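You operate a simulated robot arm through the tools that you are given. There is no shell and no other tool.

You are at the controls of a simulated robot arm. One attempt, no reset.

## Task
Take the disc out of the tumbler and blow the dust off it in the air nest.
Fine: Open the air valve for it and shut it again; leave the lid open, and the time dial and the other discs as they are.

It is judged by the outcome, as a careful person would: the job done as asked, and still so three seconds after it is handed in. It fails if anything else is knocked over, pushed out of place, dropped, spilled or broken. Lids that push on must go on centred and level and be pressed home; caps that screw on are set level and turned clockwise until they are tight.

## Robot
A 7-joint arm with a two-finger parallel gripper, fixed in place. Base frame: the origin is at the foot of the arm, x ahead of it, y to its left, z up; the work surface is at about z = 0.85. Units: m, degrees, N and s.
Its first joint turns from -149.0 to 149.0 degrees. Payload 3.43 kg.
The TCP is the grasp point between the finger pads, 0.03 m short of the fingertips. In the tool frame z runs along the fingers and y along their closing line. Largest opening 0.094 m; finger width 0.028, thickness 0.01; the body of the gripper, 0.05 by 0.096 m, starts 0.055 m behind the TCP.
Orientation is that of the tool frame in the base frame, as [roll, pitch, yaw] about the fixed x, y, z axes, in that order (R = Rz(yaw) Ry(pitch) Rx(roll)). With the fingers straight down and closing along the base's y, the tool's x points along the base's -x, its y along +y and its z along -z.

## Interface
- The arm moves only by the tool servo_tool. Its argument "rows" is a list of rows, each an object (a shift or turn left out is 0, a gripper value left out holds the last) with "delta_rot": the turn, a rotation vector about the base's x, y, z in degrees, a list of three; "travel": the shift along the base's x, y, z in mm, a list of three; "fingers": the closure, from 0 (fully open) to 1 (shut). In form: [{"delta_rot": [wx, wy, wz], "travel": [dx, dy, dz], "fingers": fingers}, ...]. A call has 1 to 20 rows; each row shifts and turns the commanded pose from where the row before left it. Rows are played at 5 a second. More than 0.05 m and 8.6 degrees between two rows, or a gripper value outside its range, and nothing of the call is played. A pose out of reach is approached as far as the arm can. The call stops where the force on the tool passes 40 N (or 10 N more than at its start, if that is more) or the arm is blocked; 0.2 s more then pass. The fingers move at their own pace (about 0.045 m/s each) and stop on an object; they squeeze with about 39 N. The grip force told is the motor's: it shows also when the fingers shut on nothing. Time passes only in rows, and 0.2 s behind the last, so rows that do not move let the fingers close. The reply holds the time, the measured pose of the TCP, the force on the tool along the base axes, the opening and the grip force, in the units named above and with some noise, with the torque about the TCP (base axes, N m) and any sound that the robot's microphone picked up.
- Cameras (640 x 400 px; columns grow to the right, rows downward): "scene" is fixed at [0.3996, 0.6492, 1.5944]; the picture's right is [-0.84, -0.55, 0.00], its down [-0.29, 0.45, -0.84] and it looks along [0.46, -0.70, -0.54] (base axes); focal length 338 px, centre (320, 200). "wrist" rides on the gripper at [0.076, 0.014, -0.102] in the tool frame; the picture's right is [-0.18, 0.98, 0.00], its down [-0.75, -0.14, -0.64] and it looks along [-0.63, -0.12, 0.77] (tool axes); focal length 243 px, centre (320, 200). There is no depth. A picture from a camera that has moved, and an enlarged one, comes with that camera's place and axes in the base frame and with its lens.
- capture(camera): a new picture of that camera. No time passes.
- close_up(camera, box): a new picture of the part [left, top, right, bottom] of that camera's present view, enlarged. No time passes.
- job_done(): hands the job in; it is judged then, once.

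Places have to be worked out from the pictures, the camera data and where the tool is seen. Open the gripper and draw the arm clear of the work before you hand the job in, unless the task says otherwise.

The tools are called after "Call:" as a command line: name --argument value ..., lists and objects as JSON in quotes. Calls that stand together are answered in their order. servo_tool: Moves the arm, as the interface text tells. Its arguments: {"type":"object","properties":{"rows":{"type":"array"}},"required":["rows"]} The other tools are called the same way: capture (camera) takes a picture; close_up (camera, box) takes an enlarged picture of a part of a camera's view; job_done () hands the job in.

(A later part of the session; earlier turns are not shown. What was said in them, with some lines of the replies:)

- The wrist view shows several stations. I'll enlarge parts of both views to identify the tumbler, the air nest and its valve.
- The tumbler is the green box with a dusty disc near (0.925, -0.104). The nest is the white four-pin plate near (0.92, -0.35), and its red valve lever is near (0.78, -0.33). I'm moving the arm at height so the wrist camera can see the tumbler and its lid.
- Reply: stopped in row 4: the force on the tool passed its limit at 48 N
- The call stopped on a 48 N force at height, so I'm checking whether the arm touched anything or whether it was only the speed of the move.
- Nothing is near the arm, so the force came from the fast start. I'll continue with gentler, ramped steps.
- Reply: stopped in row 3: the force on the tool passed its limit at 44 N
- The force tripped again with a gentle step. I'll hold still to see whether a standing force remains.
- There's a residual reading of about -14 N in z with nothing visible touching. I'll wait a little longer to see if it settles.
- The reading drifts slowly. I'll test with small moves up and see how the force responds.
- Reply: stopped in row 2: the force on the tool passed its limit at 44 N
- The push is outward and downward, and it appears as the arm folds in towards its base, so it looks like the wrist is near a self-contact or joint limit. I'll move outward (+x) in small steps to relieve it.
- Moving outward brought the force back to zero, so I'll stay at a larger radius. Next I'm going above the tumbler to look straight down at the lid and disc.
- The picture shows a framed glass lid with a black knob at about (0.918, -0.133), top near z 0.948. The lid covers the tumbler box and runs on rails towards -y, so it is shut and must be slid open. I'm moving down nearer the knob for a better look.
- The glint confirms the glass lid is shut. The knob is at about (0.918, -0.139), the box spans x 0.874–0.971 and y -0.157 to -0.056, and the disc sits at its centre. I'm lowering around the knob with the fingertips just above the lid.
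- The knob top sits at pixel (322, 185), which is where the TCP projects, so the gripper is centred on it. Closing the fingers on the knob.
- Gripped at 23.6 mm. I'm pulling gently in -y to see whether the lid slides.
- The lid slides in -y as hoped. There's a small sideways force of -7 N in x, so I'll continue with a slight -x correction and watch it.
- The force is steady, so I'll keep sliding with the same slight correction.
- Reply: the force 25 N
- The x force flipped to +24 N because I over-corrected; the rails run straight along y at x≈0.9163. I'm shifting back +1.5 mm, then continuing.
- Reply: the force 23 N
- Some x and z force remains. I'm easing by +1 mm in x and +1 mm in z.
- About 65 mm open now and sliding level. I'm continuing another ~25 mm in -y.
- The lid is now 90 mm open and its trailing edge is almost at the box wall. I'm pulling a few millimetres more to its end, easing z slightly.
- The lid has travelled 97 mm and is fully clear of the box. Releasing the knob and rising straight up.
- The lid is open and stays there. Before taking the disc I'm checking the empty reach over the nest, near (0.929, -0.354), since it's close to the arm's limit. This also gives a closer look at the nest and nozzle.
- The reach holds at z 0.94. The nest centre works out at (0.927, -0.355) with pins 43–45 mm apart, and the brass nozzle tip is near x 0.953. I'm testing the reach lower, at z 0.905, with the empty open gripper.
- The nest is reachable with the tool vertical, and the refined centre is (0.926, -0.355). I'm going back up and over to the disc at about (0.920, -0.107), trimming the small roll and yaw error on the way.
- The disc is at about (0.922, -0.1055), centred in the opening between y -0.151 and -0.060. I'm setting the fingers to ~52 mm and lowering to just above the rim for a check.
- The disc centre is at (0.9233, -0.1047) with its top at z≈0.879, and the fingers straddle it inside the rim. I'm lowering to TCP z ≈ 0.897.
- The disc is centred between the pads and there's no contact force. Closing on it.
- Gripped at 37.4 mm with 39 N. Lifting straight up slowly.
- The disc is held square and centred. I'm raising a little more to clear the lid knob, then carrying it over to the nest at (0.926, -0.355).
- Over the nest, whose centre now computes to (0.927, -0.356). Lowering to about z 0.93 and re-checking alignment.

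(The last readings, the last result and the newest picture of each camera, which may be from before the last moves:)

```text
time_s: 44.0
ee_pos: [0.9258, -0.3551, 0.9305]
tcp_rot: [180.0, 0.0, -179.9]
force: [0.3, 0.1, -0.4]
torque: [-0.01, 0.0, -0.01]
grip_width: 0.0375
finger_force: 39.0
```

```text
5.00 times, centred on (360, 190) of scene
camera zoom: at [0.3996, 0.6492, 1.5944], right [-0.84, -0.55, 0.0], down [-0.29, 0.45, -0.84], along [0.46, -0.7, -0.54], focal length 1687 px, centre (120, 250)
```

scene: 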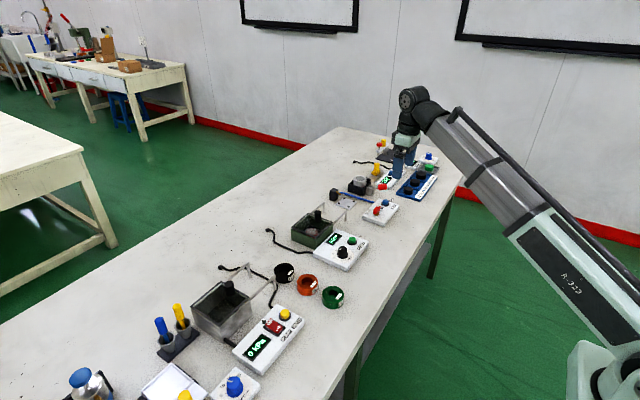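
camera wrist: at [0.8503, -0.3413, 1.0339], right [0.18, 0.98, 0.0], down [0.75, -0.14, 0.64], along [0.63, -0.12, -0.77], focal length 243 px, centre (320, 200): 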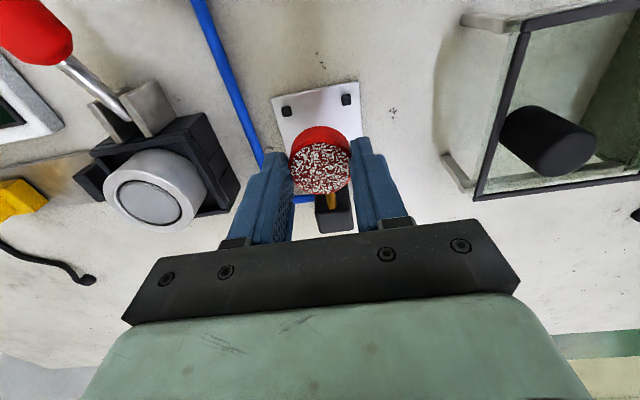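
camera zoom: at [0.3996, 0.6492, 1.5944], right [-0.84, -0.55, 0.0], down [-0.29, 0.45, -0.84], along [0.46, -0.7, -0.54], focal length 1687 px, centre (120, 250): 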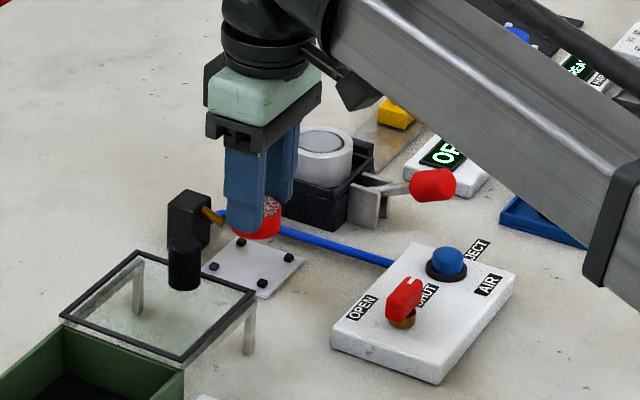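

Aligned: the nest centre is about (0.9275, -0.355). I'm shifting +1 mm in x and lowering in shrinking steps towards contact.

Call:
servo_tool --rows '[{"travel": [0.5, 0, -5]}, {"travel": [0.5, 0, -7]}, {"travel": [0, 0, -7]}, {"travel": [0, 0, -5]}, {"travel": [0, 0, -3]}, {"travel": [0, 0, -2]}, {"travel": [0, 0, 0]}]'

Call:
close_up --camera "scene" --box '[325, 170, 385, 220]'

```text
time_s: 45.6
ee_pos: [0.9276, -0.3554, 0.9018]
tcp_rot: [-179.9, 0.0, -180.0]
force: [0.2, -0.4, -0.2]
torque: [-0.01, 0.01, -0.02]
grip_width: 0.0376
finger_force: 39.2
```

```text
8.00 times, centred on (355, 195) of scene
camera zoom: at [0.3996, 0.6492, 1.5944], right [-0.84, -0.55, 0.0], down [-0.29, 0.45, -0.84], along [0.46, -0.7, -0.54], focal length 2700 px, centre (40, 240)
```

zoom: 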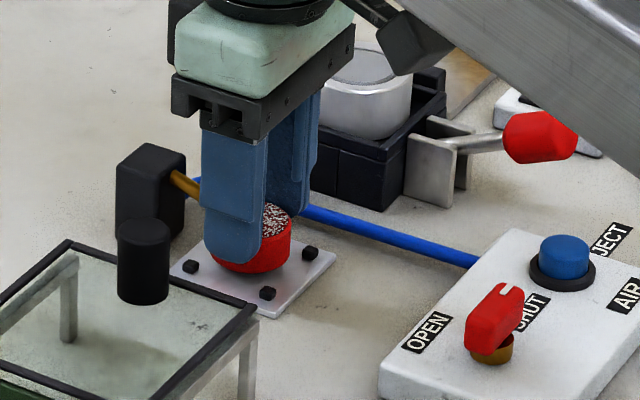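

The disc is just above the plate. Creeping down in 1 mm steps, watching the z force.

Call:
servo_tool --rows '[{"travel": [0, 0, -1]}, {"travel": [0, 0, -1]}, {"travel": [0, 0, -1]}, {"travel": [0, 0, -1]}, {"travel": [0, 0, 0]}]'

```text
time_s: 46.8
ee_pos: [0.9272, -0.3552, 0.8977]
tcp_rot: [180.0, 0.0, 179.9]
force: [0.0, 0.3, 0.0]
torque: [0.02, 0.01, 0.01]
grip_width: 0.0374
finger_force: 39.2
```

No contact yet, so I'm continuing down in 1 mm steps.

Call:
servo_tool --rows '[{"travel": [0, 0, -1]}, {"travel": [0, 0, -1]}, {"travel": [0, 0, -1]}, {"travel": [0, 0, 0]}]'

Call:
close_up --camera "scene" --box '[325, 170, 385, 220]'

```text
time_s: 47.8
ee_pos: [0.9282, -0.354, 0.8951]
tcp_rot: [-179.9, 0.0, 180.0]
force: [-0.9, -1.8, 9.7]
torque: [-0.13, 0.03, 0.0]
grip_width: 0.0375
finger_force: 38.9
```

```text
8.00 times, centred on (355, 195) of scene
camera zoom: at [0.3996, 0.6492, 1.5944], right [-0.84, -0.55, 0.0], down [-0.29, 0.45, -0.84], along [0.46, -0.7, -0.54], focal length 2700 px, centre (40, 240)
```

zoom: 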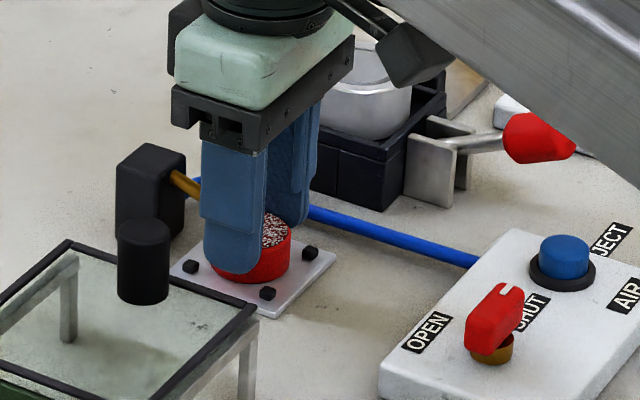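

There's 9.7 N of contact and the disc sits on the plate inside the pins. Releasing gently, then rising straight up.

Call:
servo_tool --rows '[{"travel": [0, 0, 0.5], "fingers": 0.58}, {"fingers": 0.54}, {"fingers": 0.48}, {"fingers": 0.42}, {"fingers": 0.4}, {"travel": [0, 0, 3]}, {"travel": [0, 0, 6]}, {"travel": [0, 0, 10]}, {"travel": [0, 0, 14]}, {"travel": [0, 0, 16]}, {"travel": [0, 0, 16]}, {"travel": [0, 0, 14]}, {"travel": [0, 0, 10]}, {"travel": [0, 0, 6]}, {"travel": [0, 0, 0]}]'

Call:
capture --camera "wrist"

Call:
close_up --camera "scene" --box '[325, 170, 385, 220]'

```text
time_s: 51.0
ee_pos: [0.9269, -0.3547, 0.9888]
tcp_rot: [-180.0, 0.0, -180.0]
force: [0.3, -0.7, 0.5]
torque: [0.0, -0.01, -0.01]
grip_width: 0.0564
finger_force: 0.0
```

```text
taken
camera wrist: at [0.8521, -0.3412, 1.0924], right [0.18, 0.98, 0.0], down [0.75, -0.14, 0.64], along [0.63, -0.12, -0.77], focal length 243 px, centre (320, 200)
```

wrist: 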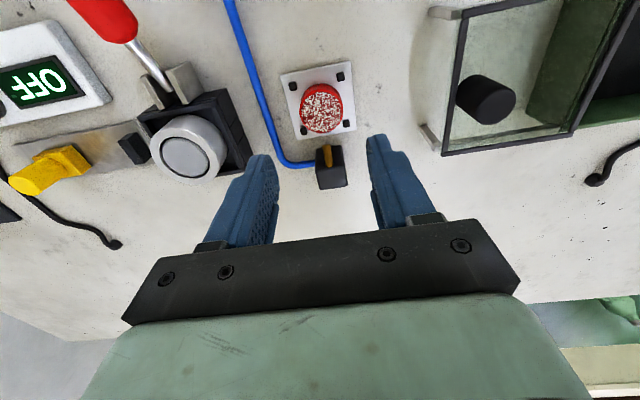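

```text
8.00 times, centred on (355, 195) of scene
camera zoom: at [0.3996, 0.6492, 1.5944], right [-0.84, -0.55, 0.0], down [-0.29, 0.45, -0.84], along [0.46, -0.7, -0.54], focal length 2700 px, centre (40, 240)
```

zoom: 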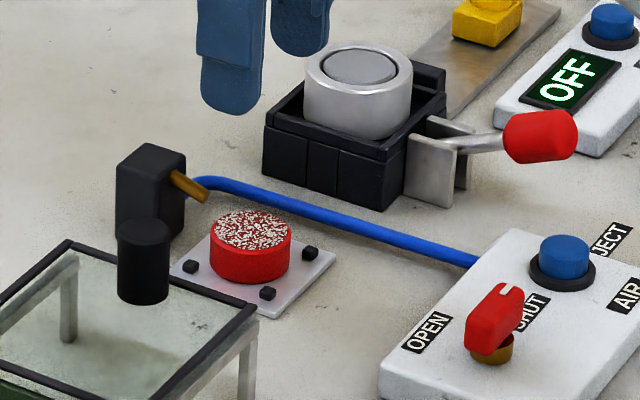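

The disc sits centred on the nest. I'm moving over to the air valve to look at its handle from above.

Call:
servo_tool --rows '[{"travel": [-6, 1, 6]}, {"travel": [-14, 3, 8]}, {"travel": [-20, 5, 8]}, {"travel": [-22, 6, 6]}, {"travel": [-22, 6, 2]}, {"travel": [-20, 5, 0]}, {"travel": [-16, 3, 0]}, {"travel": [-10, 2, 0]}, {"travel": [-6, 1, 0]}, {"travel": [0, 0, 0]}]'

Call:
capture --camera "wrist"

Call:
close_up --camera "wrist" --box '[240, 20, 400, 160]'

```text
time_s: 53.2
ee_pos: [0.7911, -0.3224, 1.0188]
tcp_rot: [180.0, 0.0, -180.0]
force: [0.3, 0.2, -0.3]
torque: [0.02, 0.02, 0.03]
grip_width: 0.0565
finger_force: 0.0
```

```text
taken
camera wrist: at [0.7167, -0.3087, 1.1227], right [0.18, 0.98, 0.0], down [0.75, -0.14, 0.64], along [0.63, -0.12, -0.77], focal length 243 px, centre (320, 200)
```

wrist: 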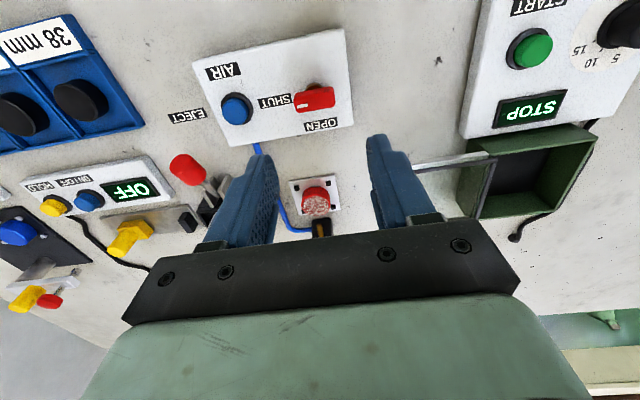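

```text
2.86 times, centred on (320, 90) of wrist
camera zoom: at [0.7167, -0.3087, 1.1227], right [0.18, 0.98, 0.0], down [0.75, -0.14, 0.64], along [0.63, -0.12, -0.77], focal length 693 px, centre (320, 514)
```

zoom: 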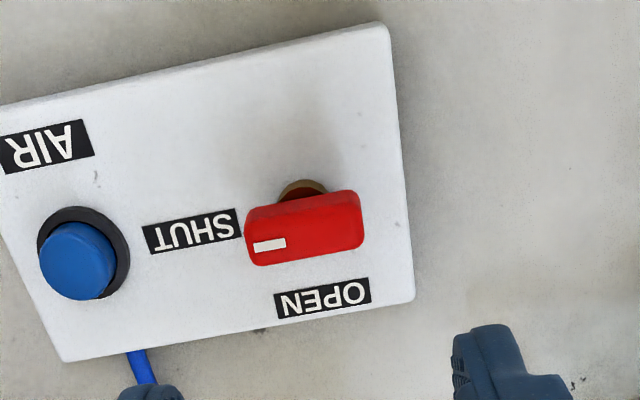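

The red handle lies along y, from -0.346 to -0.309 at x≈0.788, with its white pointer on SHUT (-y). OPEN lies towards +x, a +90° turn. I'm rotating the tool -90° first so the fingers close across the handle.

Call:
servo_tool --rows '[{"delta_rot": [0, 0, -4]}, {"delta_rot": [0, 0, -6]}, {"delta_rot": [0, 0, -7.5]}, {"delta_rot": [0, 0, -7.5]}, {"delta_rot": [0, 0, -7.5]}, {"delta_rot": [0, 0, -7.5]}, {"delta_rot": [0, 0, -7.5]}, {"delta_rot": [0, 0, -7.5]}, {"delta_rot": [0, 0, -7.5]}, {"delta_rot": [0, 0, -7.5]}, {"delta_rot": [0, 0, -7.5]}, {"delta_rot": [0, 0, -6]}, {"delta_rot": [0, 0, -4]}, {"delta_rot": [0, 0, -2.5]}, {"delta_rot": [0, 0, 0]}]'

Call:
capture --camera "wrist"

Call:
close_up --camera "wrist" --box '[240, 20, 400, 160]'

```text
time_s: 56.4
ee_pos: [0.7916, -0.3235, 1.0205]
tcp_rot: [-180.0, 0.0, 89.9]
force: [0.3, 0.0, 0.5]
torque: [0.0, 0.02, 0.04]
grip_width: 0.0564
finger_force: 0.0
```

```text
taken
camera wrist: at [0.8064, -0.2471, 1.1227], right [0.98, -0.19, 0.0], down [-0.14, -0.75, 0.64], along [-0.12, -0.63, -0.77], focal length 243 px, centre (320, 200)
```

wrist: 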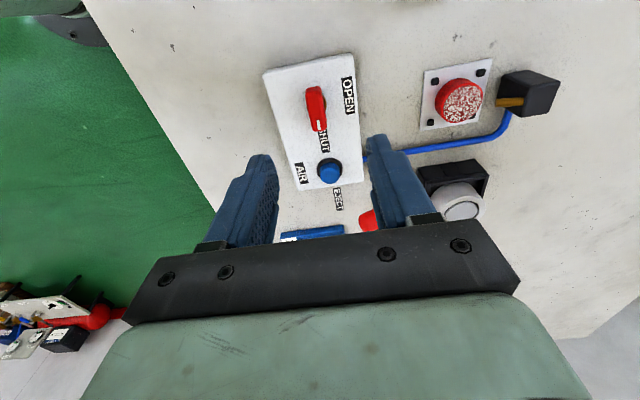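

```text
2.86 times, centred on (320, 90) of wrist
camera zoom: at [0.8064, -0.2471, 1.1227], right [0.98, -0.19, 0.0], down [-0.14, -0.75, 0.64], along [-0.12, -0.63, -0.77], focal length 693 px, centre (320, 514)
```

zoom: 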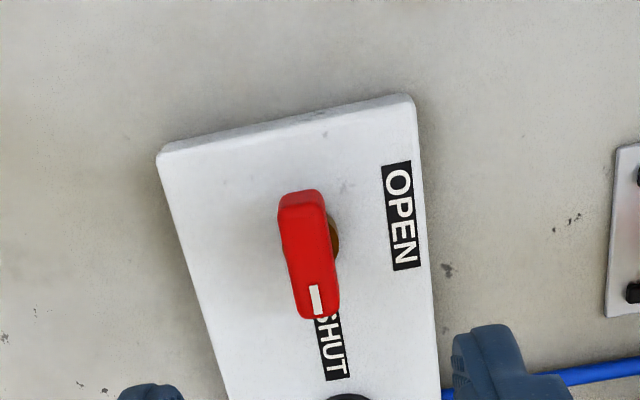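

The handle is 12 mm wide, centred at (0.7877, -0.328) with its top at z≈0.893. I'm lowering onto it in two stages.

Call:
servo_tool --rows '[{"travel": [-1, -1, -6]}, {"travel": [-1.5, -1.5, -12]}, {"travel": [-1, -1.5, -16]}, {"travel": [-0.5, -0.5, -16]}, {"travel": [0, 0, -12]}, {"travel": [0, 0, -8]}, {"travel": [0, 0, 0]}]'

Call:
capture --camera "wrist"

Call:
close_up --camera "scene" --box '[345, 160, 425, 230]'

```text
time_s: 58.0
ee_pos: [0.7868, -0.3286, 0.9507]
tcp_rot: [-180.0, 0.1, 90.0]
force: [-0.2, 0.3, 0.2]
torque: [-0.01, 0.01, -0.02]
grip_width: 0.0567
finger_force: 0.2
```

```text
taken
camera wrist: at [0.8019, -0.2522, 1.0529], right [0.98, -0.18, 0.0], down [-0.14, -0.75, 0.64], along [-0.12, -0.63, -0.77], focal length 243 px, centre (320, 200)
```

wrist: 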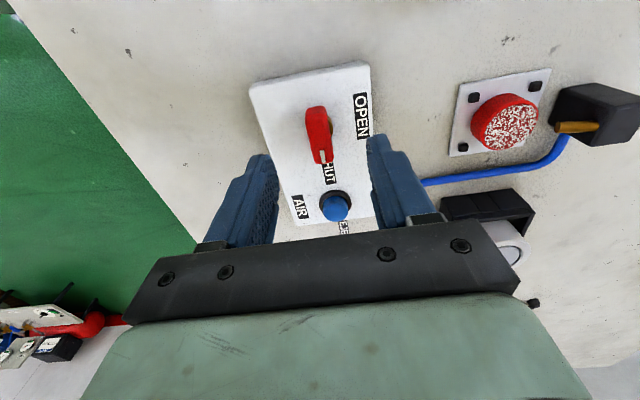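

```text
5.71 times, centred on (385, 195) of scene
camera zoom: at [0.3996, 0.6492, 1.5944], right [-0.84, -0.55, 0.0], down [-0.29, 0.45, -0.84], along [0.46, -0.7, -0.54], focal length 1928 px, centre (-51, 229)
```

zoom: 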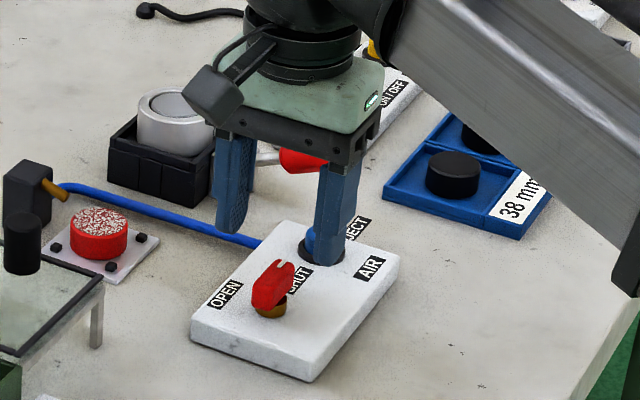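

Well aligned over the handle. Lowering so the pads straddle it, with the tips about 11 mm above the box.

Call:
servo_tool --rows '[{"travel": [0, 0.5, -6]}, {"travel": [0.3, 0.3, -10]}, {"travel": [0, 0, -10]}, {"travel": [0, 0, -9]}, {"travel": [0, 0, -5]}, {"travel": [0, 0, -3]}, {"travel": [0, 0, 0]}]'

Call:
capture --camera "wrist"

Call:
close_up --camera "scene" --box '[345, 160, 425, 230]'

```text
time_s: 59.6
ee_pos: [0.7872, -0.3258, 0.9067]
tcp_rot: [179.9, -0.1, 90.0]
force: [-0.2, 0.5, 0.9]
torque: [-0.01, 0.02, -0.01]
grip_width: 0.0561
finger_force: 0.1
```

```text
taken
camera wrist: at [0.8027, -0.2505, 1.0099], right [0.98, -0.18, 0.0], down [-0.14, -0.75, 0.64], along [-0.12, -0.63, -0.77], focal length 243 px, centre (320, 200)
```

wrist: 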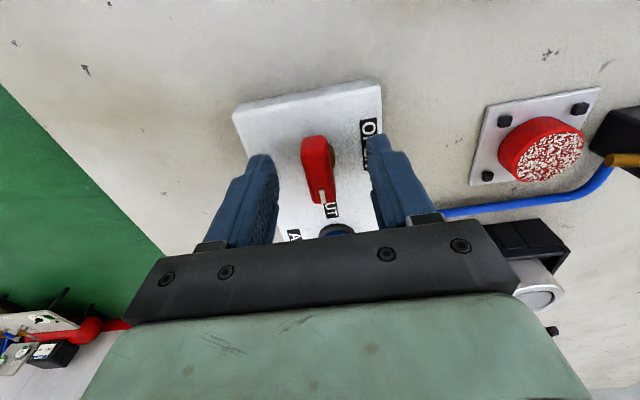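

```text
5.71 times, centred on (385, 195) of scene
camera zoom: at [0.3996, 0.6492, 1.5944], right [-0.84, -0.55, 0.0], down [-0.29, 0.45, -0.84], along [0.46, -0.7, -0.54], focal length 1928 px, centre (-51, 229)
```

zoom: 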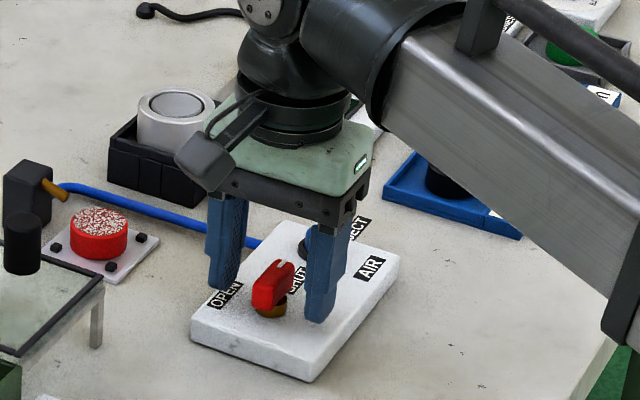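

The handle is centred at (0.7874, -0.3277) between the pads. I'm nudging y by -1.5 mm and closing.

Call:
servo_tool --rows '[{"travel": [0, -1.5, 0], "fingers": 0.55}, {"fingers": 0.7}, {"fingers": 0.8}, {"fingers": 0.9}, {"fingers": 1.0}, {"fingers": 1.0}, {"fingers": 1.0}]'

```text
time_s: 61.2
ee_pos: [0.7874, -0.3281, 0.9077]
tcp_rot: [-179.9, 0.0, 90.0]
force: [-5.5, -1.5, -1.5]
torque: [-0.02, -0.06, -0.06]
grip_width: 0.0148
finger_force: 45.1
```

Gripped at 14.8 mm over the pivot. I'm starting to turn counter-clockwise, +20° first, to check forces.

Call:
servo_tool --rows '[{"delta_rot": [0, 0, 3]}, {"delta_rot": [0, 0, 5]}, {"delta_rot": [0, 0, 6]}, {"delta_rot": [0, 0, 6]}, {"delta_rot": [0, 0, 0]}]'

Call:
close_up --camera "scene" --box '[345, 160, 425, 230]'

```text
time_s: 62.4
ee_pos: [0.7871, -0.3291, 0.9068]
tcp_rot: [-179.9, -0.1, 110.1]
force: [-8.2, 6.2, 1.0]
torque: [-0.86, -0.33, 0.02]
grip_width: 0.0148
finger_force: 45.1
```

```text
5.71 times, centred on (385, 195) of scene
camera zoom: at [0.3996, 0.6492, 1.5944], right [-0.84, -0.55, 0.0], down [-0.29, 0.45, -0.84], along [0.46, -0.7, -0.54], focal length 1928 px, centre (-51, 229)
```

zoom: 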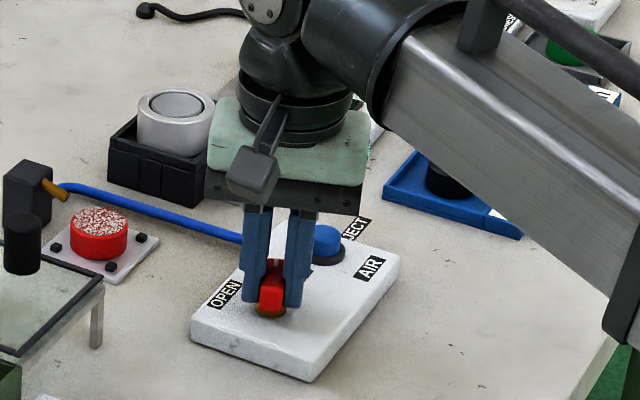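

It turns freely. Continuing with a slight centring correction, watching forces and sound.

Call:
servo_tool --rows '[{"delta_rot": [0, 0, 5], "travel": [-0.3, 0.3, 0]}, {"delta_rot": [0, 0, 6]}, {"delta_rot": [0, 0, 6]}, {"delta_rot": [0, 0, 6]}, {"delta_rot": [0, 0, 5]}, {"delta_rot": [0, 0, 0]}]'

```text
time_s: 63.8
ee_pos: [0.7872, -0.3283, 0.9073]
tcp_rot: [-179.9, 0.0, 138.1]
force: [-2.3, -1.9, 6.5]
torque: [0.96, 1.01, -0.02]
grip_width: 0.015
finger_force: 44.7
```

At 138° with low force. I'm turning the remaining 42° to OPEN.

Call:
servo_tool --rows '[{"delta_rot": [0, 0, 5]}, {"delta_rot": [0, 0, 6]}, {"delta_rot": [0, 0, 6]}, {"delta_rot": [0, 0, 6]}, {"delta_rot": [0, 0, 6]}, {"delta_rot": [0, 0, 5]}, {"delta_rot": [0, 0, 4]}, {"delta_rot": [0, 0, 3.5]}, {"delta_rot": [0, 0, 0]}]'

Call:
close_up --camera "scene" --box '[325, 160, 425, 230]'

Call:
capture --camera "wrist"

```text
time_s: 65.8
ee_pos: [0.7877, -0.3275, 0.9065]
tcp_rot: [179.9, 0.1, 179.6]
force: [5.7, 17.5, 0.7]
torque: [0.11, -1.5, 0.02]
grip_width: 0.0149
finger_force: 45.2
```

```text
5.71 times, centred on (375, 195) of scene
camera zoom: at [0.3996, 0.6492, 1.5944], right [-0.84, -0.55, 0.0], down [-0.29, 0.45, -0.84], along [0.46, -0.7, -0.54], focal length 1928 px, centre (6, 229)
```

zoom: 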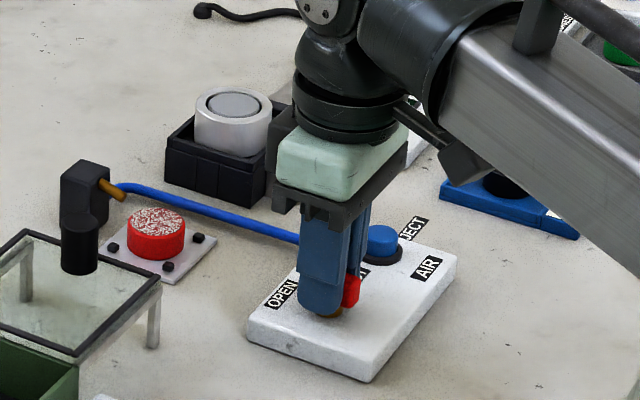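

```text
taken
camera wrist: at [0.7127, -0.3127, 1.0099], right [0.19, 0.98, 0.0], down [0.75, -0.15, 0.64], along [0.63, -0.12, -0.77], focal length 243 px, centre (320, 200)
```

wrist: 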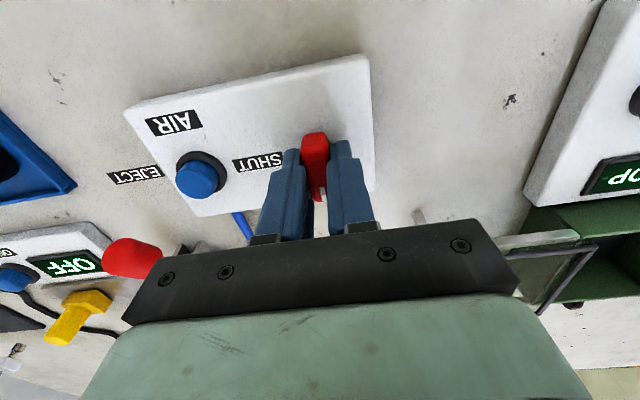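

The handle now points to OPEN (+x). I'm holding for a second to listen for air and see whether the dust goes.

Call:
servo_tool --rows '[{"travel": [0, 0, 0]}, {"travel": [0, 0, 0]}, {"travel": [0, 0, 0]}, {"travel": [0, 0, 0]}, {"travel": [0, 0, 0]}]'

Call:
close_up --camera "scene" --box '[325, 170, 385, 220]'

```text
time_s: 67.0
ee_pos: [0.7889, -0.3278, 0.9062]
tcp_rot: [179.9, 0.1, 179.4]
force: [4.2, 24.9, -3.8]
torque: [0.05, -0.9, -0.06]
grip_width: 0.015
finger_force: 45.3
```

```text
8.00 times, centred on (355, 195) of scene
camera zoom: at [0.3996, 0.6492, 1.5944], right [-0.84, -0.55, 0.0], down [-0.29, 0.45, -0.84], along [0.46, -0.7, -0.54], focal length 2700 px, centre (40, 240)
```

zoom: 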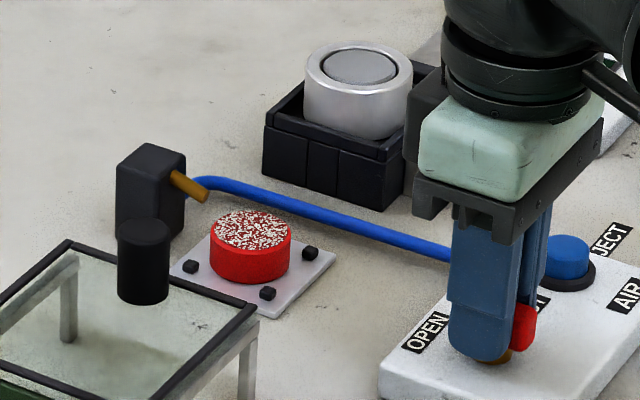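

There's no hiss and the dust is still there, and the z torque is near zero, so the valve isn't at its stop. I'm turning a few degrees further and relieving the +y side load.

Call:
servo_tool --rows '[{"delta_rot": [0, 0, 2], "travel": [0, 0.5, 0]}, {"delta_rot": [0, 0, 2], "travel": [0, 0.5, 0]}, {"delta_rot": [0, 0, 2]}, {"delta_rot": [0, 0, 0]}]'

Call:
close_up --camera "scene" --box '[325, 170, 385, 220]'

Call:
close_up --camera "wrist" --box '[120, 60, 400, 240]'

```text
time_s: 68.0
ee_pos: [0.7871, -0.3265, 0.9081]
tcp_rot: [180.0, 0.0, -174.4]
force: [6.3, 11.5, 1.8]
torque: [0.36, 0.28, -1.5]
grip_width: 0.0169
finger_force: 45.4
```

```text
8.00 times, centred on (355, 195) of scene
camera zoom: at [0.3996, 0.6492, 1.5944], right [-0.84, -0.55, 0.0], down [-0.29, 0.45, -0.84], along [0.46, -0.7, -0.54], focal length 2700 px, centre (40, 240)
```

zoom: 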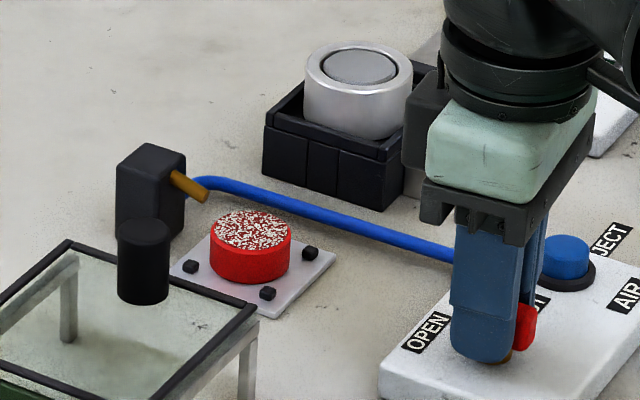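

```text
2.22 times, centred on (260, 150) of wrist
camera zoom: at [0.7115, -0.3202, 1.0099], right [0.09, 1.0, 0.0], down [0.76, -0.07, 0.64], along [0.64, -0.06, -0.77], focal length 539 px, centre (453, 311)
```

zoom: 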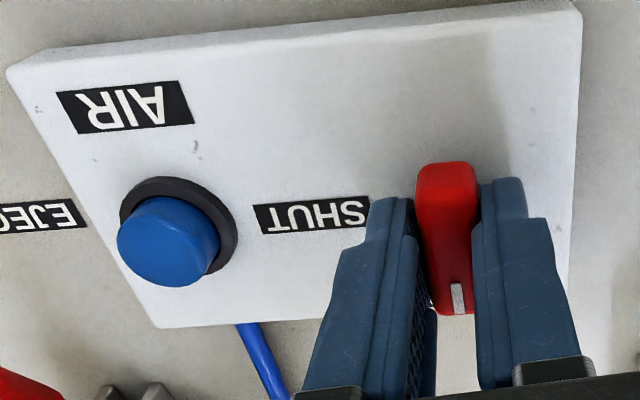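

The handle is now hard against its OPEN stop (torque -1.5 N·m, the pads twisted past the bar), yet nothing blows. The label AIR sits in front of the blue button the way START does for its own button, so that button likely triggers the blast. I'm squaring up, releasing the handle and rising.

Call:
servo_tool --rows '[{"delta_rot": [0, 0, -2]}, {"delta_rot": [0, 0, -2]}, {"delta_rot": [0, 0, -1.5]}, {"fingers": 0.75}, {"fingers": 0.6}, {"fingers": 0.5}, {"travel": [0, 0, 0]}, {"travel": [0, 0, 5]}, {"travel": [0, 0, 10]}, {"travel": [0, 0, 14]}, {"travel": [0, 0, 14]}, {"travel": [0, 0, 10]}, {"travel": [0, 0, 5]}, {"travel": [0, 0, 0]}]'

Call:
capture --camera "wrist"

Call:
close_up --camera "scene" --box '[325, 160, 425, 230]'

```text
time_s: 71.0
ee_pos: [0.7869, -0.327, 0.9655]
tcp_rot: [-180.0, 0.1, 180.0]
force: [-0.4, -0.2, -0.1]
torque: [-0.02, 0.0, -0.01]
grip_width: 0.0473
finger_force: 0.0
```

```text
taken
camera wrist: at [0.7116, -0.3128, 1.0683], right [0.18, 0.98, 0.0], down [0.75, -0.14, 0.64], along [0.63, -0.12, -0.77], focal length 243 px, centre (320, 200)
```

wrist: 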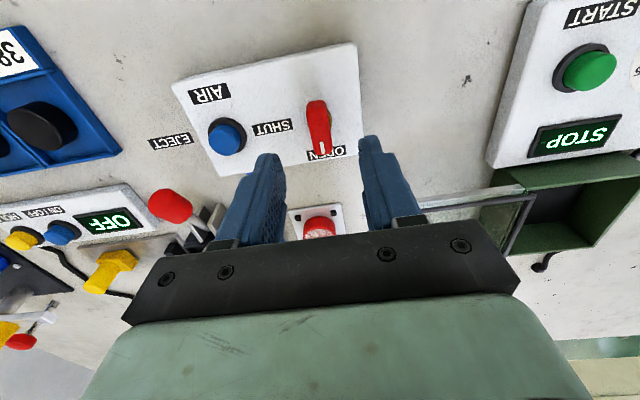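

```text
5.71 times, centred on (375, 195) of scene
camera zoom: at [0.3996, 0.6492, 1.5944], right [-0.84, -0.55, 0.0], down [-0.29, 0.45, -0.84], along [0.46, -0.7, -0.54], focal length 1928 px, centre (6, 229)
```

zoom: 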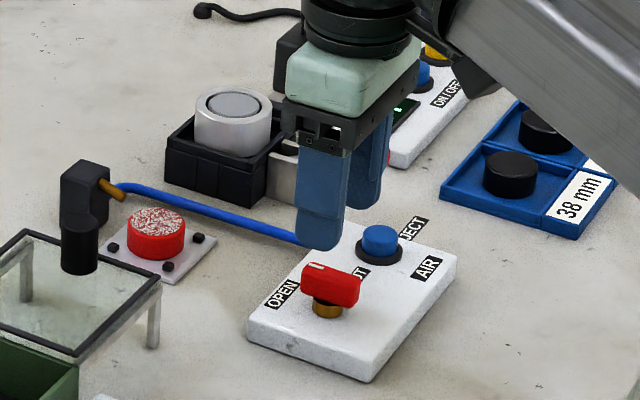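

The pointer is on OPEN and the dust is unchanged. The blue AIR button is near (0.7865, -0.404) with its top about z 0.883. I'm moving above it with the fingers closed.

Call:
servo_tool --rows '[{"travel": [0, -6, 4], "fingers": 0.8}, {"travel": [0, -12, 0], "fingers": 1.0}, {"travel": [0, -16, 0]}, {"travel": [0, -18, 0]}, {"travel": [0, -14, 0]}, {"travel": [0, -8, 0]}, {"travel": [0, -3, 0]}, {"travel": [0, 0, 0]}]'

Call:
capture --camera "wrist"

Call:
close_up --camera "scene" --box '[325, 160, 425, 230]'

```text
time_s: 72.8
ee_pos: [0.788, -0.4046, 0.9693]
tcp_rot: [-180.0, 0.0, 180.0]
force: [0.6, 0.3, 0.3]
torque: [0.02, 0.02, 0.01]
grip_width: 0.0
finger_force: 33.2
```

```text
taken
camera wrist: at [0.7117, -0.3908, 1.0721], right [0.18, 0.98, 0.0], down [0.75, -0.14, 0.64], along [0.63, -0.12, -0.77], focal length 243 px, centre (320, 200)
```

wrist: 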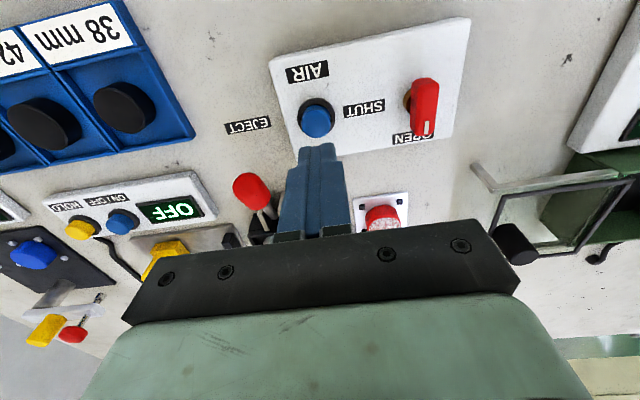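

```text
5.71 times, centred on (375, 195) of scene
camera zoom: at [0.3996, 0.6492, 1.5944], right [-0.84, -0.55, 0.0], down [-0.29, 0.45, -0.84], along [0.46, -0.7, -0.54], focal length 1928 px, centre (6, 229)
```

zoom: 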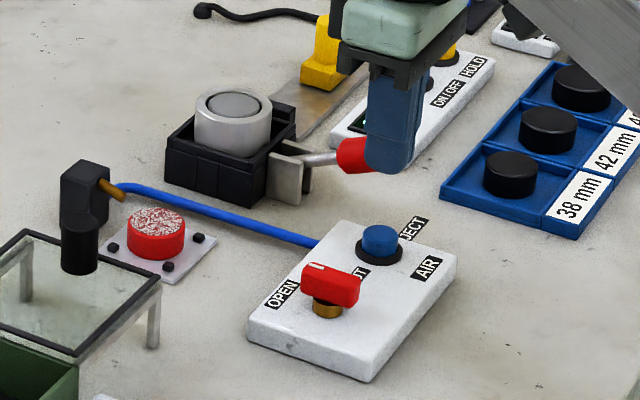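

The button centre computes to (0.785, -0.407). I'm shifting slightly and lowering to just above it.

Call:
servo_tool --rows '[{"travel": [-1.5, -1.5, -6]}, {"travel": [-1, -1, -10]}, {"travel": [0, 0, -12]}, {"travel": [0, 0, -10]}, {"travel": [0, 0, -6]}, {"travel": [0, 0, -4]}, {"travel": [0, 0, 0]}]'

Call:
capture --camera "wrist"

Call:
close_up --camera "scene" --box '[345, 160, 425, 230]'

```text
time_s: 74.4
ee_pos: [0.7849, -0.4068, 0.9219]
tcp_rot: [179.9, 0.0, 179.9]
force: [-1.0, -0.6, -0.6]
torque: [0.0, 0.01, -0.02]
grip_width: 0.0
finger_force: 33.0
```

```text
taken
camera wrist: at [0.7099, -0.3916, 1.0245], right [0.18, 0.98, 0.0], down [0.75, -0.14, 0.64], along [0.63, -0.12, -0.77], focal length 243 px, centre (320, 200)
```

wrist: 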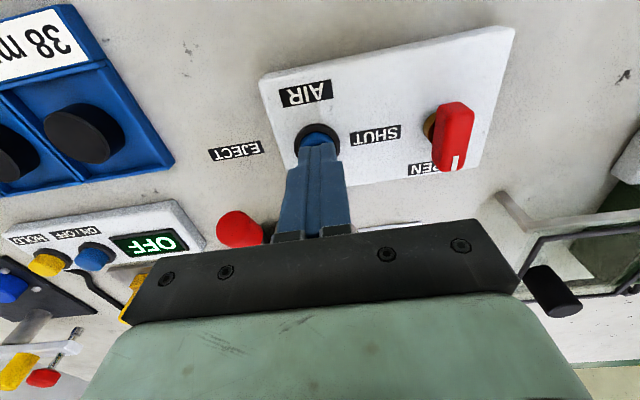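

```text
5.71 times, centred on (385, 195) of scene
camera zoom: at [0.3996, 0.6492, 1.5944], right [-0.84, -0.55, 0.0], down [-0.29, 0.45, -0.84], along [0.46, -0.7, -0.54], focal length 1928 px, centre (-51, 229)
```

zoom: 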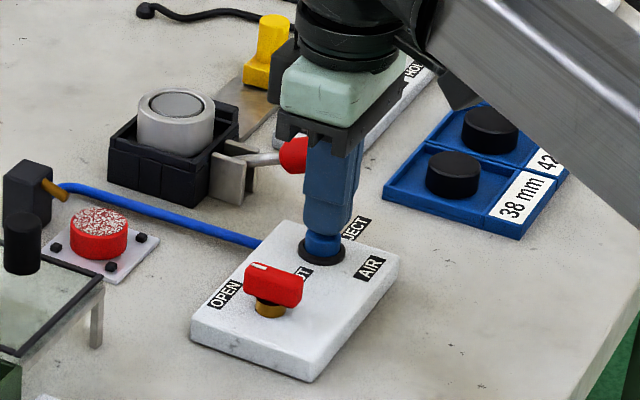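

Aligned over the AIR button. Pressing down in 1 mm steps, listening for the click or air.

Call:
servo_tool --rows '[{"travel": [0, 0, -2]}, {"travel": [0, 0, -2]}, {"travel": [0, 0, -2]}, {"travel": [0, 0, -1]}, {"travel": [0, 0, -1]}, {"travel": [0, 0, -1]}]'

```text
time_s: 75.8
ee_pos: [0.7844, -0.4062, 0.9113]
tcp_rot: [-179.9, 0.0, 180.0]
force: [0.5, 0.0, 2.8]
torque: [0.02, 0.0, 0.02]
grip_width: 0.0001
finger_force: 32.5
heard: click
```

I heard a click at 2.8 N, so the button is pressed. Checking the disc.

Call:
close_up --camera "scene" --box '[325, 170, 385, 220]'

Call:
servo_tool --rows '[{"travel": [0, 0, 0]}, {"travel": [0, 0, 0]}, {"travel": [0, 0, 0]}]'

Call:
close_up --camera "scene" --box '[325, 170, 385, 220]'

```text
8.00 times, centred on (355, 195) of scene
camera zoom: at [0.3996, 0.6492, 1.5944], right [-0.84, -0.55, 0.0], down [-0.29, 0.45, -0.84], along [0.46, -0.7, -0.54], focal length 2700 px, centre (40, 240)
```

zoom: 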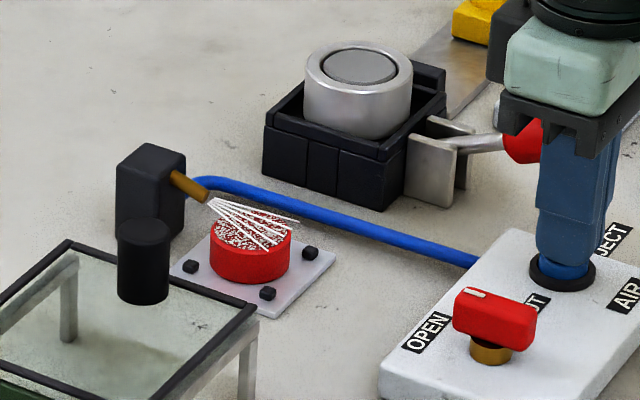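

```text
time_s: 76.6
ee_pos: [0.7848, -0.4064, 0.9128]
tcp_rot: [-179.9, 0.0, 179.9]
force: [1.9, 0.6, 2.2]
torque: [-0.02, -0.01, -0.01]
grip_width: 0.0
finger_force: 32.9
```

```text
8.00 times, centred on (355, 195) of scene
camera zoom: at [0.3996, 0.6492, 1.5944], right [-0.84, -0.55, 0.0], down [-0.29, 0.45, -0.84], along [0.46, -0.7, -0.54], focal length 2700 px, centre (40, 240)
```

zoom: 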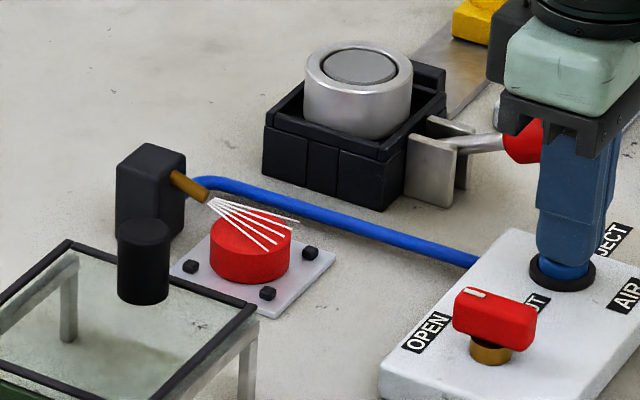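

The air jet is running and the dust is already gone from the disc. I'm holding a little longer, then lifting off the button.

Call:
servo_tool --rows '[{"travel": [0, 0, 0]}, {"travel": [0, 0, 0]}, {"travel": [0, 0, 0]}, {"travel": [0, 0, 0]}, {"travel": [0, 0, 2]}, {"travel": [0, 0, 4]}, {"travel": [0, 0, 8]}, {"travel": [0, 0, 12]}, {"travel": [0, 0, 14]}, {"travel": [0, 0, 12]}, {"travel": [0, 0, 8]}, {"travel": [0, 0, 4]}, {"travel": [0, 0, 0]}]'

Call:
close_up --camera "scene" --box '[325, 160, 425, 230]'

```text
time_s: 79.4
ee_pos: [0.7852, -0.4065, 0.9768]
tcp_rot: [179.9, 0.0, 179.9]
force: [0.0, 0.1, 0.2]
torque: [-0.01, -0.01, 0.02]
grip_width: 0.0002
finger_force: 33.3
```

```text
5.71 times, centred on (375, 195) of scene
camera zoom: at [0.3996, 0.6492, 1.5944], right [-0.84, -0.55, 0.0], down [-0.29, 0.45, -0.84], along [0.46, -0.7, -0.54], focal length 1928 px, centre (6, 229)
```

zoom: 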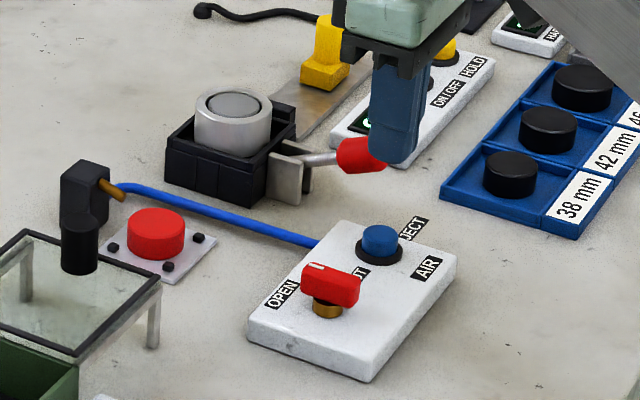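

The jet is off and the disc is clean. I'm moving back over the valve handle, opening the fingers, to shut it.

Call:
servo_tool --rows '[{"travel": [0, 8, 0], "fingers": 0.8}, {"travel": [0.5, 14, 0], "fingers": 0.6}, {"travel": [0.5, 16, 0], "fingers": 0.5}, {"travel": [0.5, 16, 0]}, {"travel": [0.5, 12, 0]}, {"travel": [0, 8, 0]}, {"travel": [0, 4.5, 0]}, {"travel": [0, 0, 0]}]'

Call:
capture --camera "wrist"

```text
time_s: 81.2
ee_pos: [0.7864, -0.3282, 0.9767]
tcp_rot: [180.0, -0.1, -180.0]
force: [0.8, 0.1, -0.7]
torque: [-0.01, -0.01, 0.02]
grip_width: 0.0471
finger_force: 0.1
```

```text
taken
camera wrist: at [0.7105, -0.3134, 1.0791], right [0.18, 0.98, 0.0], down [0.75, -0.14, 0.64], along [0.63, -0.12, -0.77], focal length 243 px, centre (320, 200)
```

wrist: 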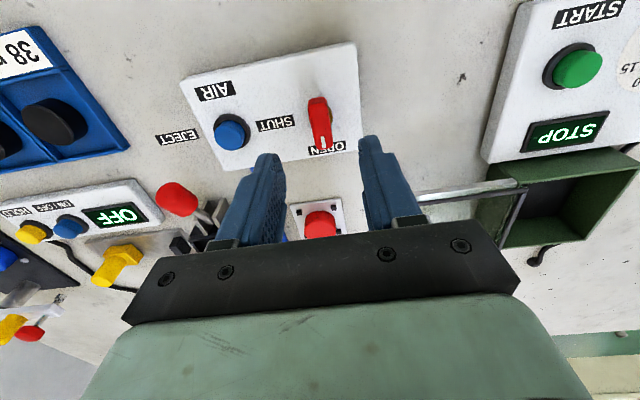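

The handle is centred at (0.787, -0.327), right below the gripper. Lowering to the same grip height and closing.

Call:
servo_tool --rows '[{"travel": [0.5, 0.5, -6]}, {"travel": [0, 0, -12]}, {"travel": [0, 0, -14]}, {"travel": [0, 0, -14]}, {"travel": [0, 0, -12]}, {"travel": [0, 0, -8]}, {"travel": [0, 0, -4]}, {"travel": [0, 0, 0]}]'

Call:
capture --camera "wrist"

```text
time_s: 83.0
ee_pos: [0.7871, -0.3281, 0.9071]
tcp_rot: [-179.9, 0.0, -180.0]
force: [0.1, 0.3, 0.2]
torque: [-0.02, -0.03, 0.02]
grip_width: 0.0468
finger_force: 0.0
```

```text
taken
camera wrist: at [0.7123, -0.3132, 1.0094], right [0.18, 0.98, 0.0], down [0.75, -0.14, 0.64], along [0.63, -0.12, -0.77], focal length 243 px, centre (320, 200)
```

wrist: 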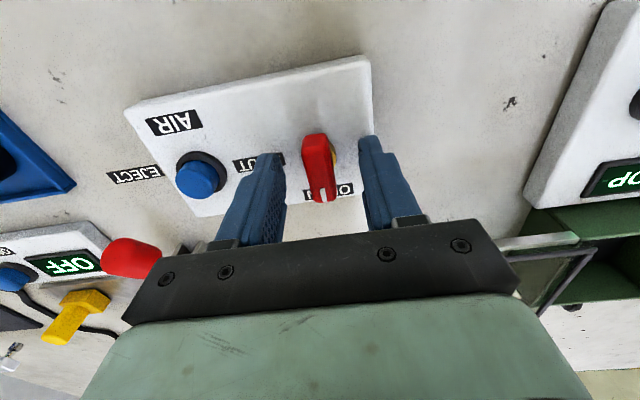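

The handle is centred between the pads. I'm closing on it, then turning -90° clockwise to SHUT in small steps.

Call:
servo_tool --rows '[{"fingers": 0.65}, {"fingers": 0.8}, {"fingers": 1.0}, {"fingers": 1.0}, {"fingers": 1.0}, {"delta_rot": [0, 0, -3]}, {"delta_rot": [0, 0, -5]}, {"delta_rot": [0, 0, -6]}, {"delta_rot": [0, 0, -6]}, {"delta_rot": [0, 0, 0]}]'

```text
time_s: 85.2
ee_pos: [0.7871, -0.3271, 0.9058]
tcp_rot: [-180.0, 0.1, 159.9]
force: [5.5, -0.6, 3.1]
torque: [0.51, 0.97, 0.03]
grip_width: 0.0149
finger_force: 45.0
```

Turning smoothly with low force. Continuing clockwise.

Call:
servo_tool --rows '[{"delta_rot": [0, 0, -5]}, {"delta_rot": [0, 0, -6]}, {"delta_rot": [0, 0, -6]}, {"delta_rot": [0, 0, -6]}, {"delta_rot": [0, 0, -6]}, {"delta_rot": [0, 0, -5]}, {"delta_rot": [0, 0, 0]}]'

```text
time_s: 86.8
ee_pos: [0.7878, -0.3285, 0.9071]
tcp_rot: [-179.9, 0.1, 125.9]
force: [1.6, -5.1, 4.3]
torque: [-0.2, -0.44, -0.01]
grip_width: 0.0149
finger_force: 45.6
```

Now at 126°, with 36° left to the SHUT stop. I'm finishing the turn and going slightly past to seat it.

Call:
servo_tool --rows '[{"delta_rot": [0, 0, -5]}, {"delta_rot": [0, 0, -6]}, {"delta_rot": [0, 0, -6]}, {"delta_rot": [0, 0, -6]}, {"delta_rot": [0, 0, -5]}, {"delta_rot": [0, 0, -4]}, {"delta_rot": [0, 0, -3]}, {"delta_rot": [0, 0, -2]}, {"delta_rot": [0, 0, -2]}, {"delta_rot": [0, 0, 0]}]'

Call:
capture --camera "wrist"

```text
time_s: 89.0
ee_pos: [0.7879, -0.3281, 0.9076]
tcp_rot: [-179.8, 0.1, 87.0]
force: [-12.8, -9.1, -1.1]
torque: [-0.5, 0.11, 1.47]
grip_width: 0.0157
finger_force: 45.5
```

```text
taken
camera wrist: at [0.8062, -0.2526, 1.0094], right [0.97, -0.24, 0.0], down [-0.18, -0.75, 0.64], along [-0.15, -0.62, -0.77], focal length 243 px, centre (320, 200)
```

wrist: 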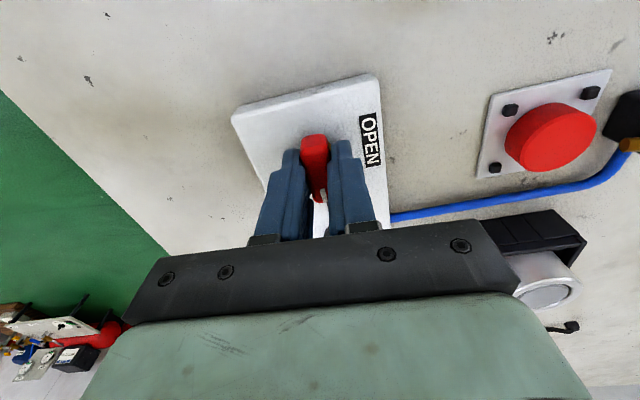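

The torque of 1.47 N·m shows the handle is seated at its SHUT stop. I'm squaring up, releasing and rising.

Call:
servo_tool --rows '[{"delta_rot": [0, 0, 1.5]}, {"delta_rot": [0, 0, 1.2]}, {"fingers": 0.75}, {"fingers": 0.6}, {"fingers": 0.45}, {"travel": [0, 0, 0]}, {"travel": [0, 0, 5]}, {"travel": [0, 0, 10]}, {"travel": [0, 0, 16]}, {"travel": [0, 0, 18]}, {"travel": [0, 0, 18]}, {"travel": [0, 0, 18]}, {"travel": [0, 0, 14]}, {"travel": [0, 0, 10]}, {"travel": [0, 0, 5]}, {"travel": [0, 0, 0]}]'

Call:
capture --camera "wrist"

Call:
close_up --camera "scene" --box '[325, 160, 425, 230]'

```text
time_s: 92.4
ee_pos: [0.7888, -0.3285, 1.02]
tcp_rot: [179.9, 0.0, 89.7]
force: [0.6, -0.1, -0.7]
torque: [-0.01, -0.01, -0.01]
grip_width: 0.0514
finger_force: 0.1
```

```text
taken
camera wrist: at [0.8039, -0.2517, 1.1229], right [0.98, -0.19, 0.0], down [-0.14, -0.75, 0.64], along [-0.12, -0.63, -0.77], focal length 243 px, centre (320, 200)
```

wrist: 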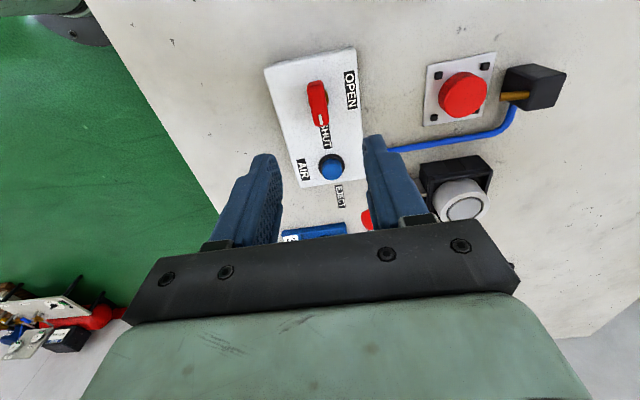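

```text
5.71 times, centred on (375, 195) of scene
camera zoom: at [0.3996, 0.6492, 1.5944], right [-0.84, -0.55, 0.0], down [-0.29, 0.45, -0.84], along [0.46, -0.7, -0.54], focal length 1928 px, centre (6, 229)
```

zoom: 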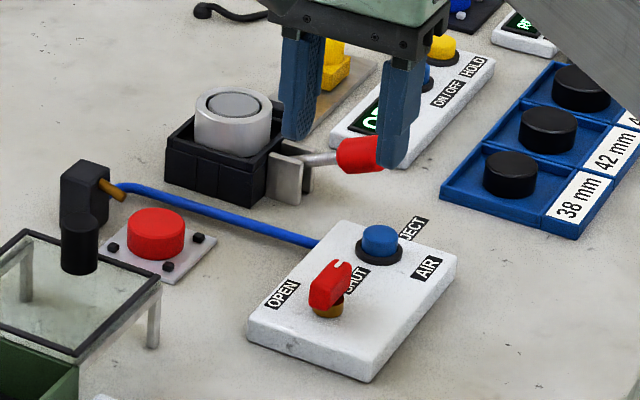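

The valve is back on SHUT, and the disc is clean and centred on the nest. I'm opening the gripper and raising the arm clear, then taking a final look.

Call:
servo_tool --rows '[{"travel": [0, 0, 6], "fingers": 0.3}, {"travel": [2, 0, 12], "fingers": 0.0}, {"travel": [3, 0, 16]}, {"travel": [3, 0, 16]}, {"travel": [2, 0, 14]}, {"travel": [0, 0, 8]}, {"travel": [0, 0, 4]}, {"travel": [0, 0, 0]}, {"travel": [0, 0, 0]}]'

Call:
capture --camera "scene"

Call:
close_up --camera "scene" --box '[270, 150, 400, 270]'

Call:
capture --camera "wrist"

```text
time_s: 94.4
ee_pos: [0.7974, -0.3278, 1.0964]
tcp_rot: [-180.0, 0.0, 89.6]
force: [-0.4, 1.0, 0.2]
torque: [-0.03, 0.0, 0.05]
grip_width: 0.0938
finger_force: 0.1
```

```text
taken
```

scene: 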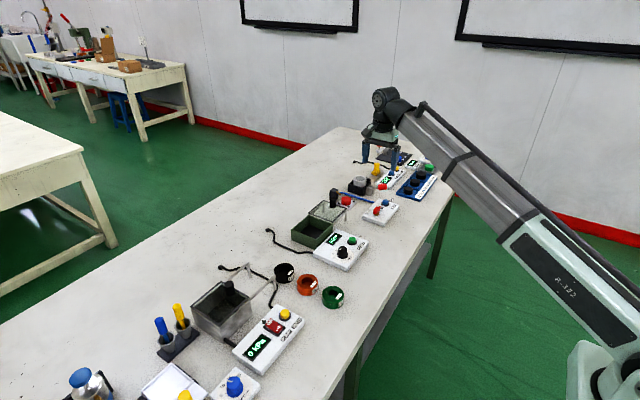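

```text
3.33 times, centred on (335, 210) of scene
camera zoom: at [0.3996, 0.6492, 1.5944], right [-0.84, -0.55, 0.0], down [-0.29, 0.45, -0.84], along [0.46, -0.7, -0.54], focal length 1125 px, centre (270, 167)
```

zoom: 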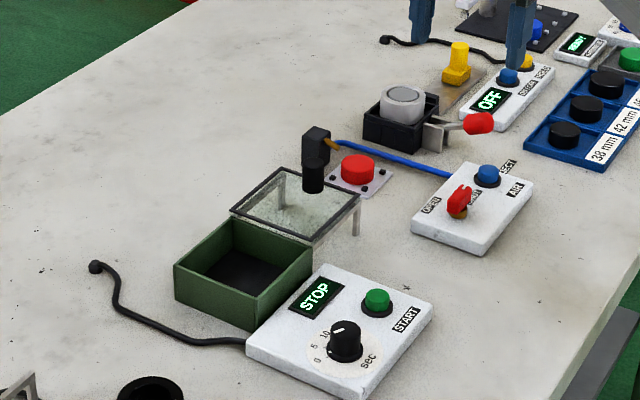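

```text
taken
camera wrist: at [0.8125, -0.2517, 1.1989], right [0.98, -0.19, 0.0], down [-0.14, -0.75, 0.64], along [-0.12, -0.63, -0.77], focal length 243 px, centre (320, 200)
```

wrist: 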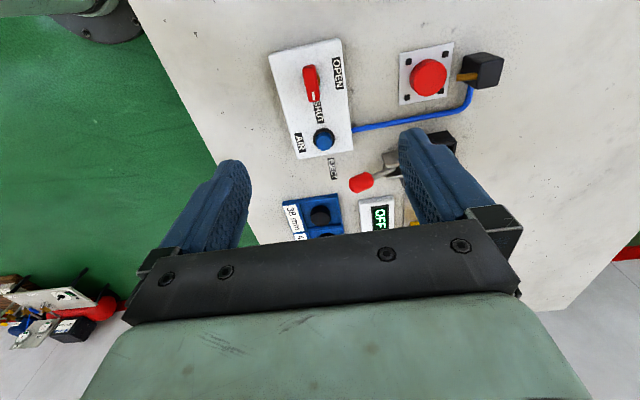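

The final views show:
- The tumbler is empty and its lid is open.
- The clean disc rests on the nest and the jet is off.
- The valve is on SHUT.
- The dial, the other discs and the rest look unmoved.
- The gripper is open and the arm is clear.

I'm handing the job in.

Call:
job_done

```text
The job is handed in.
```

The disc is out of the tumbler and clean, and it is sitting centred on the air nest.

- **Lid:** it was shut at the start, so I slid it open by its knob and left it open.
- **Air:** opening the valve did not start the jet on its own. I also pressed the blue AIR button for about a second and a half, and the dust came off. I then turned the valve back until it stopped at SHUT, and the jet is off.
- **Everything else:** the time dial and the other discs were not touched and look unmoved in the final pictures. The gripper is open and the arm is clear of the work.

Early on, the arm stopped three times on its force limit because it was folded too close to its base. It was well above the table and nothing was touched.
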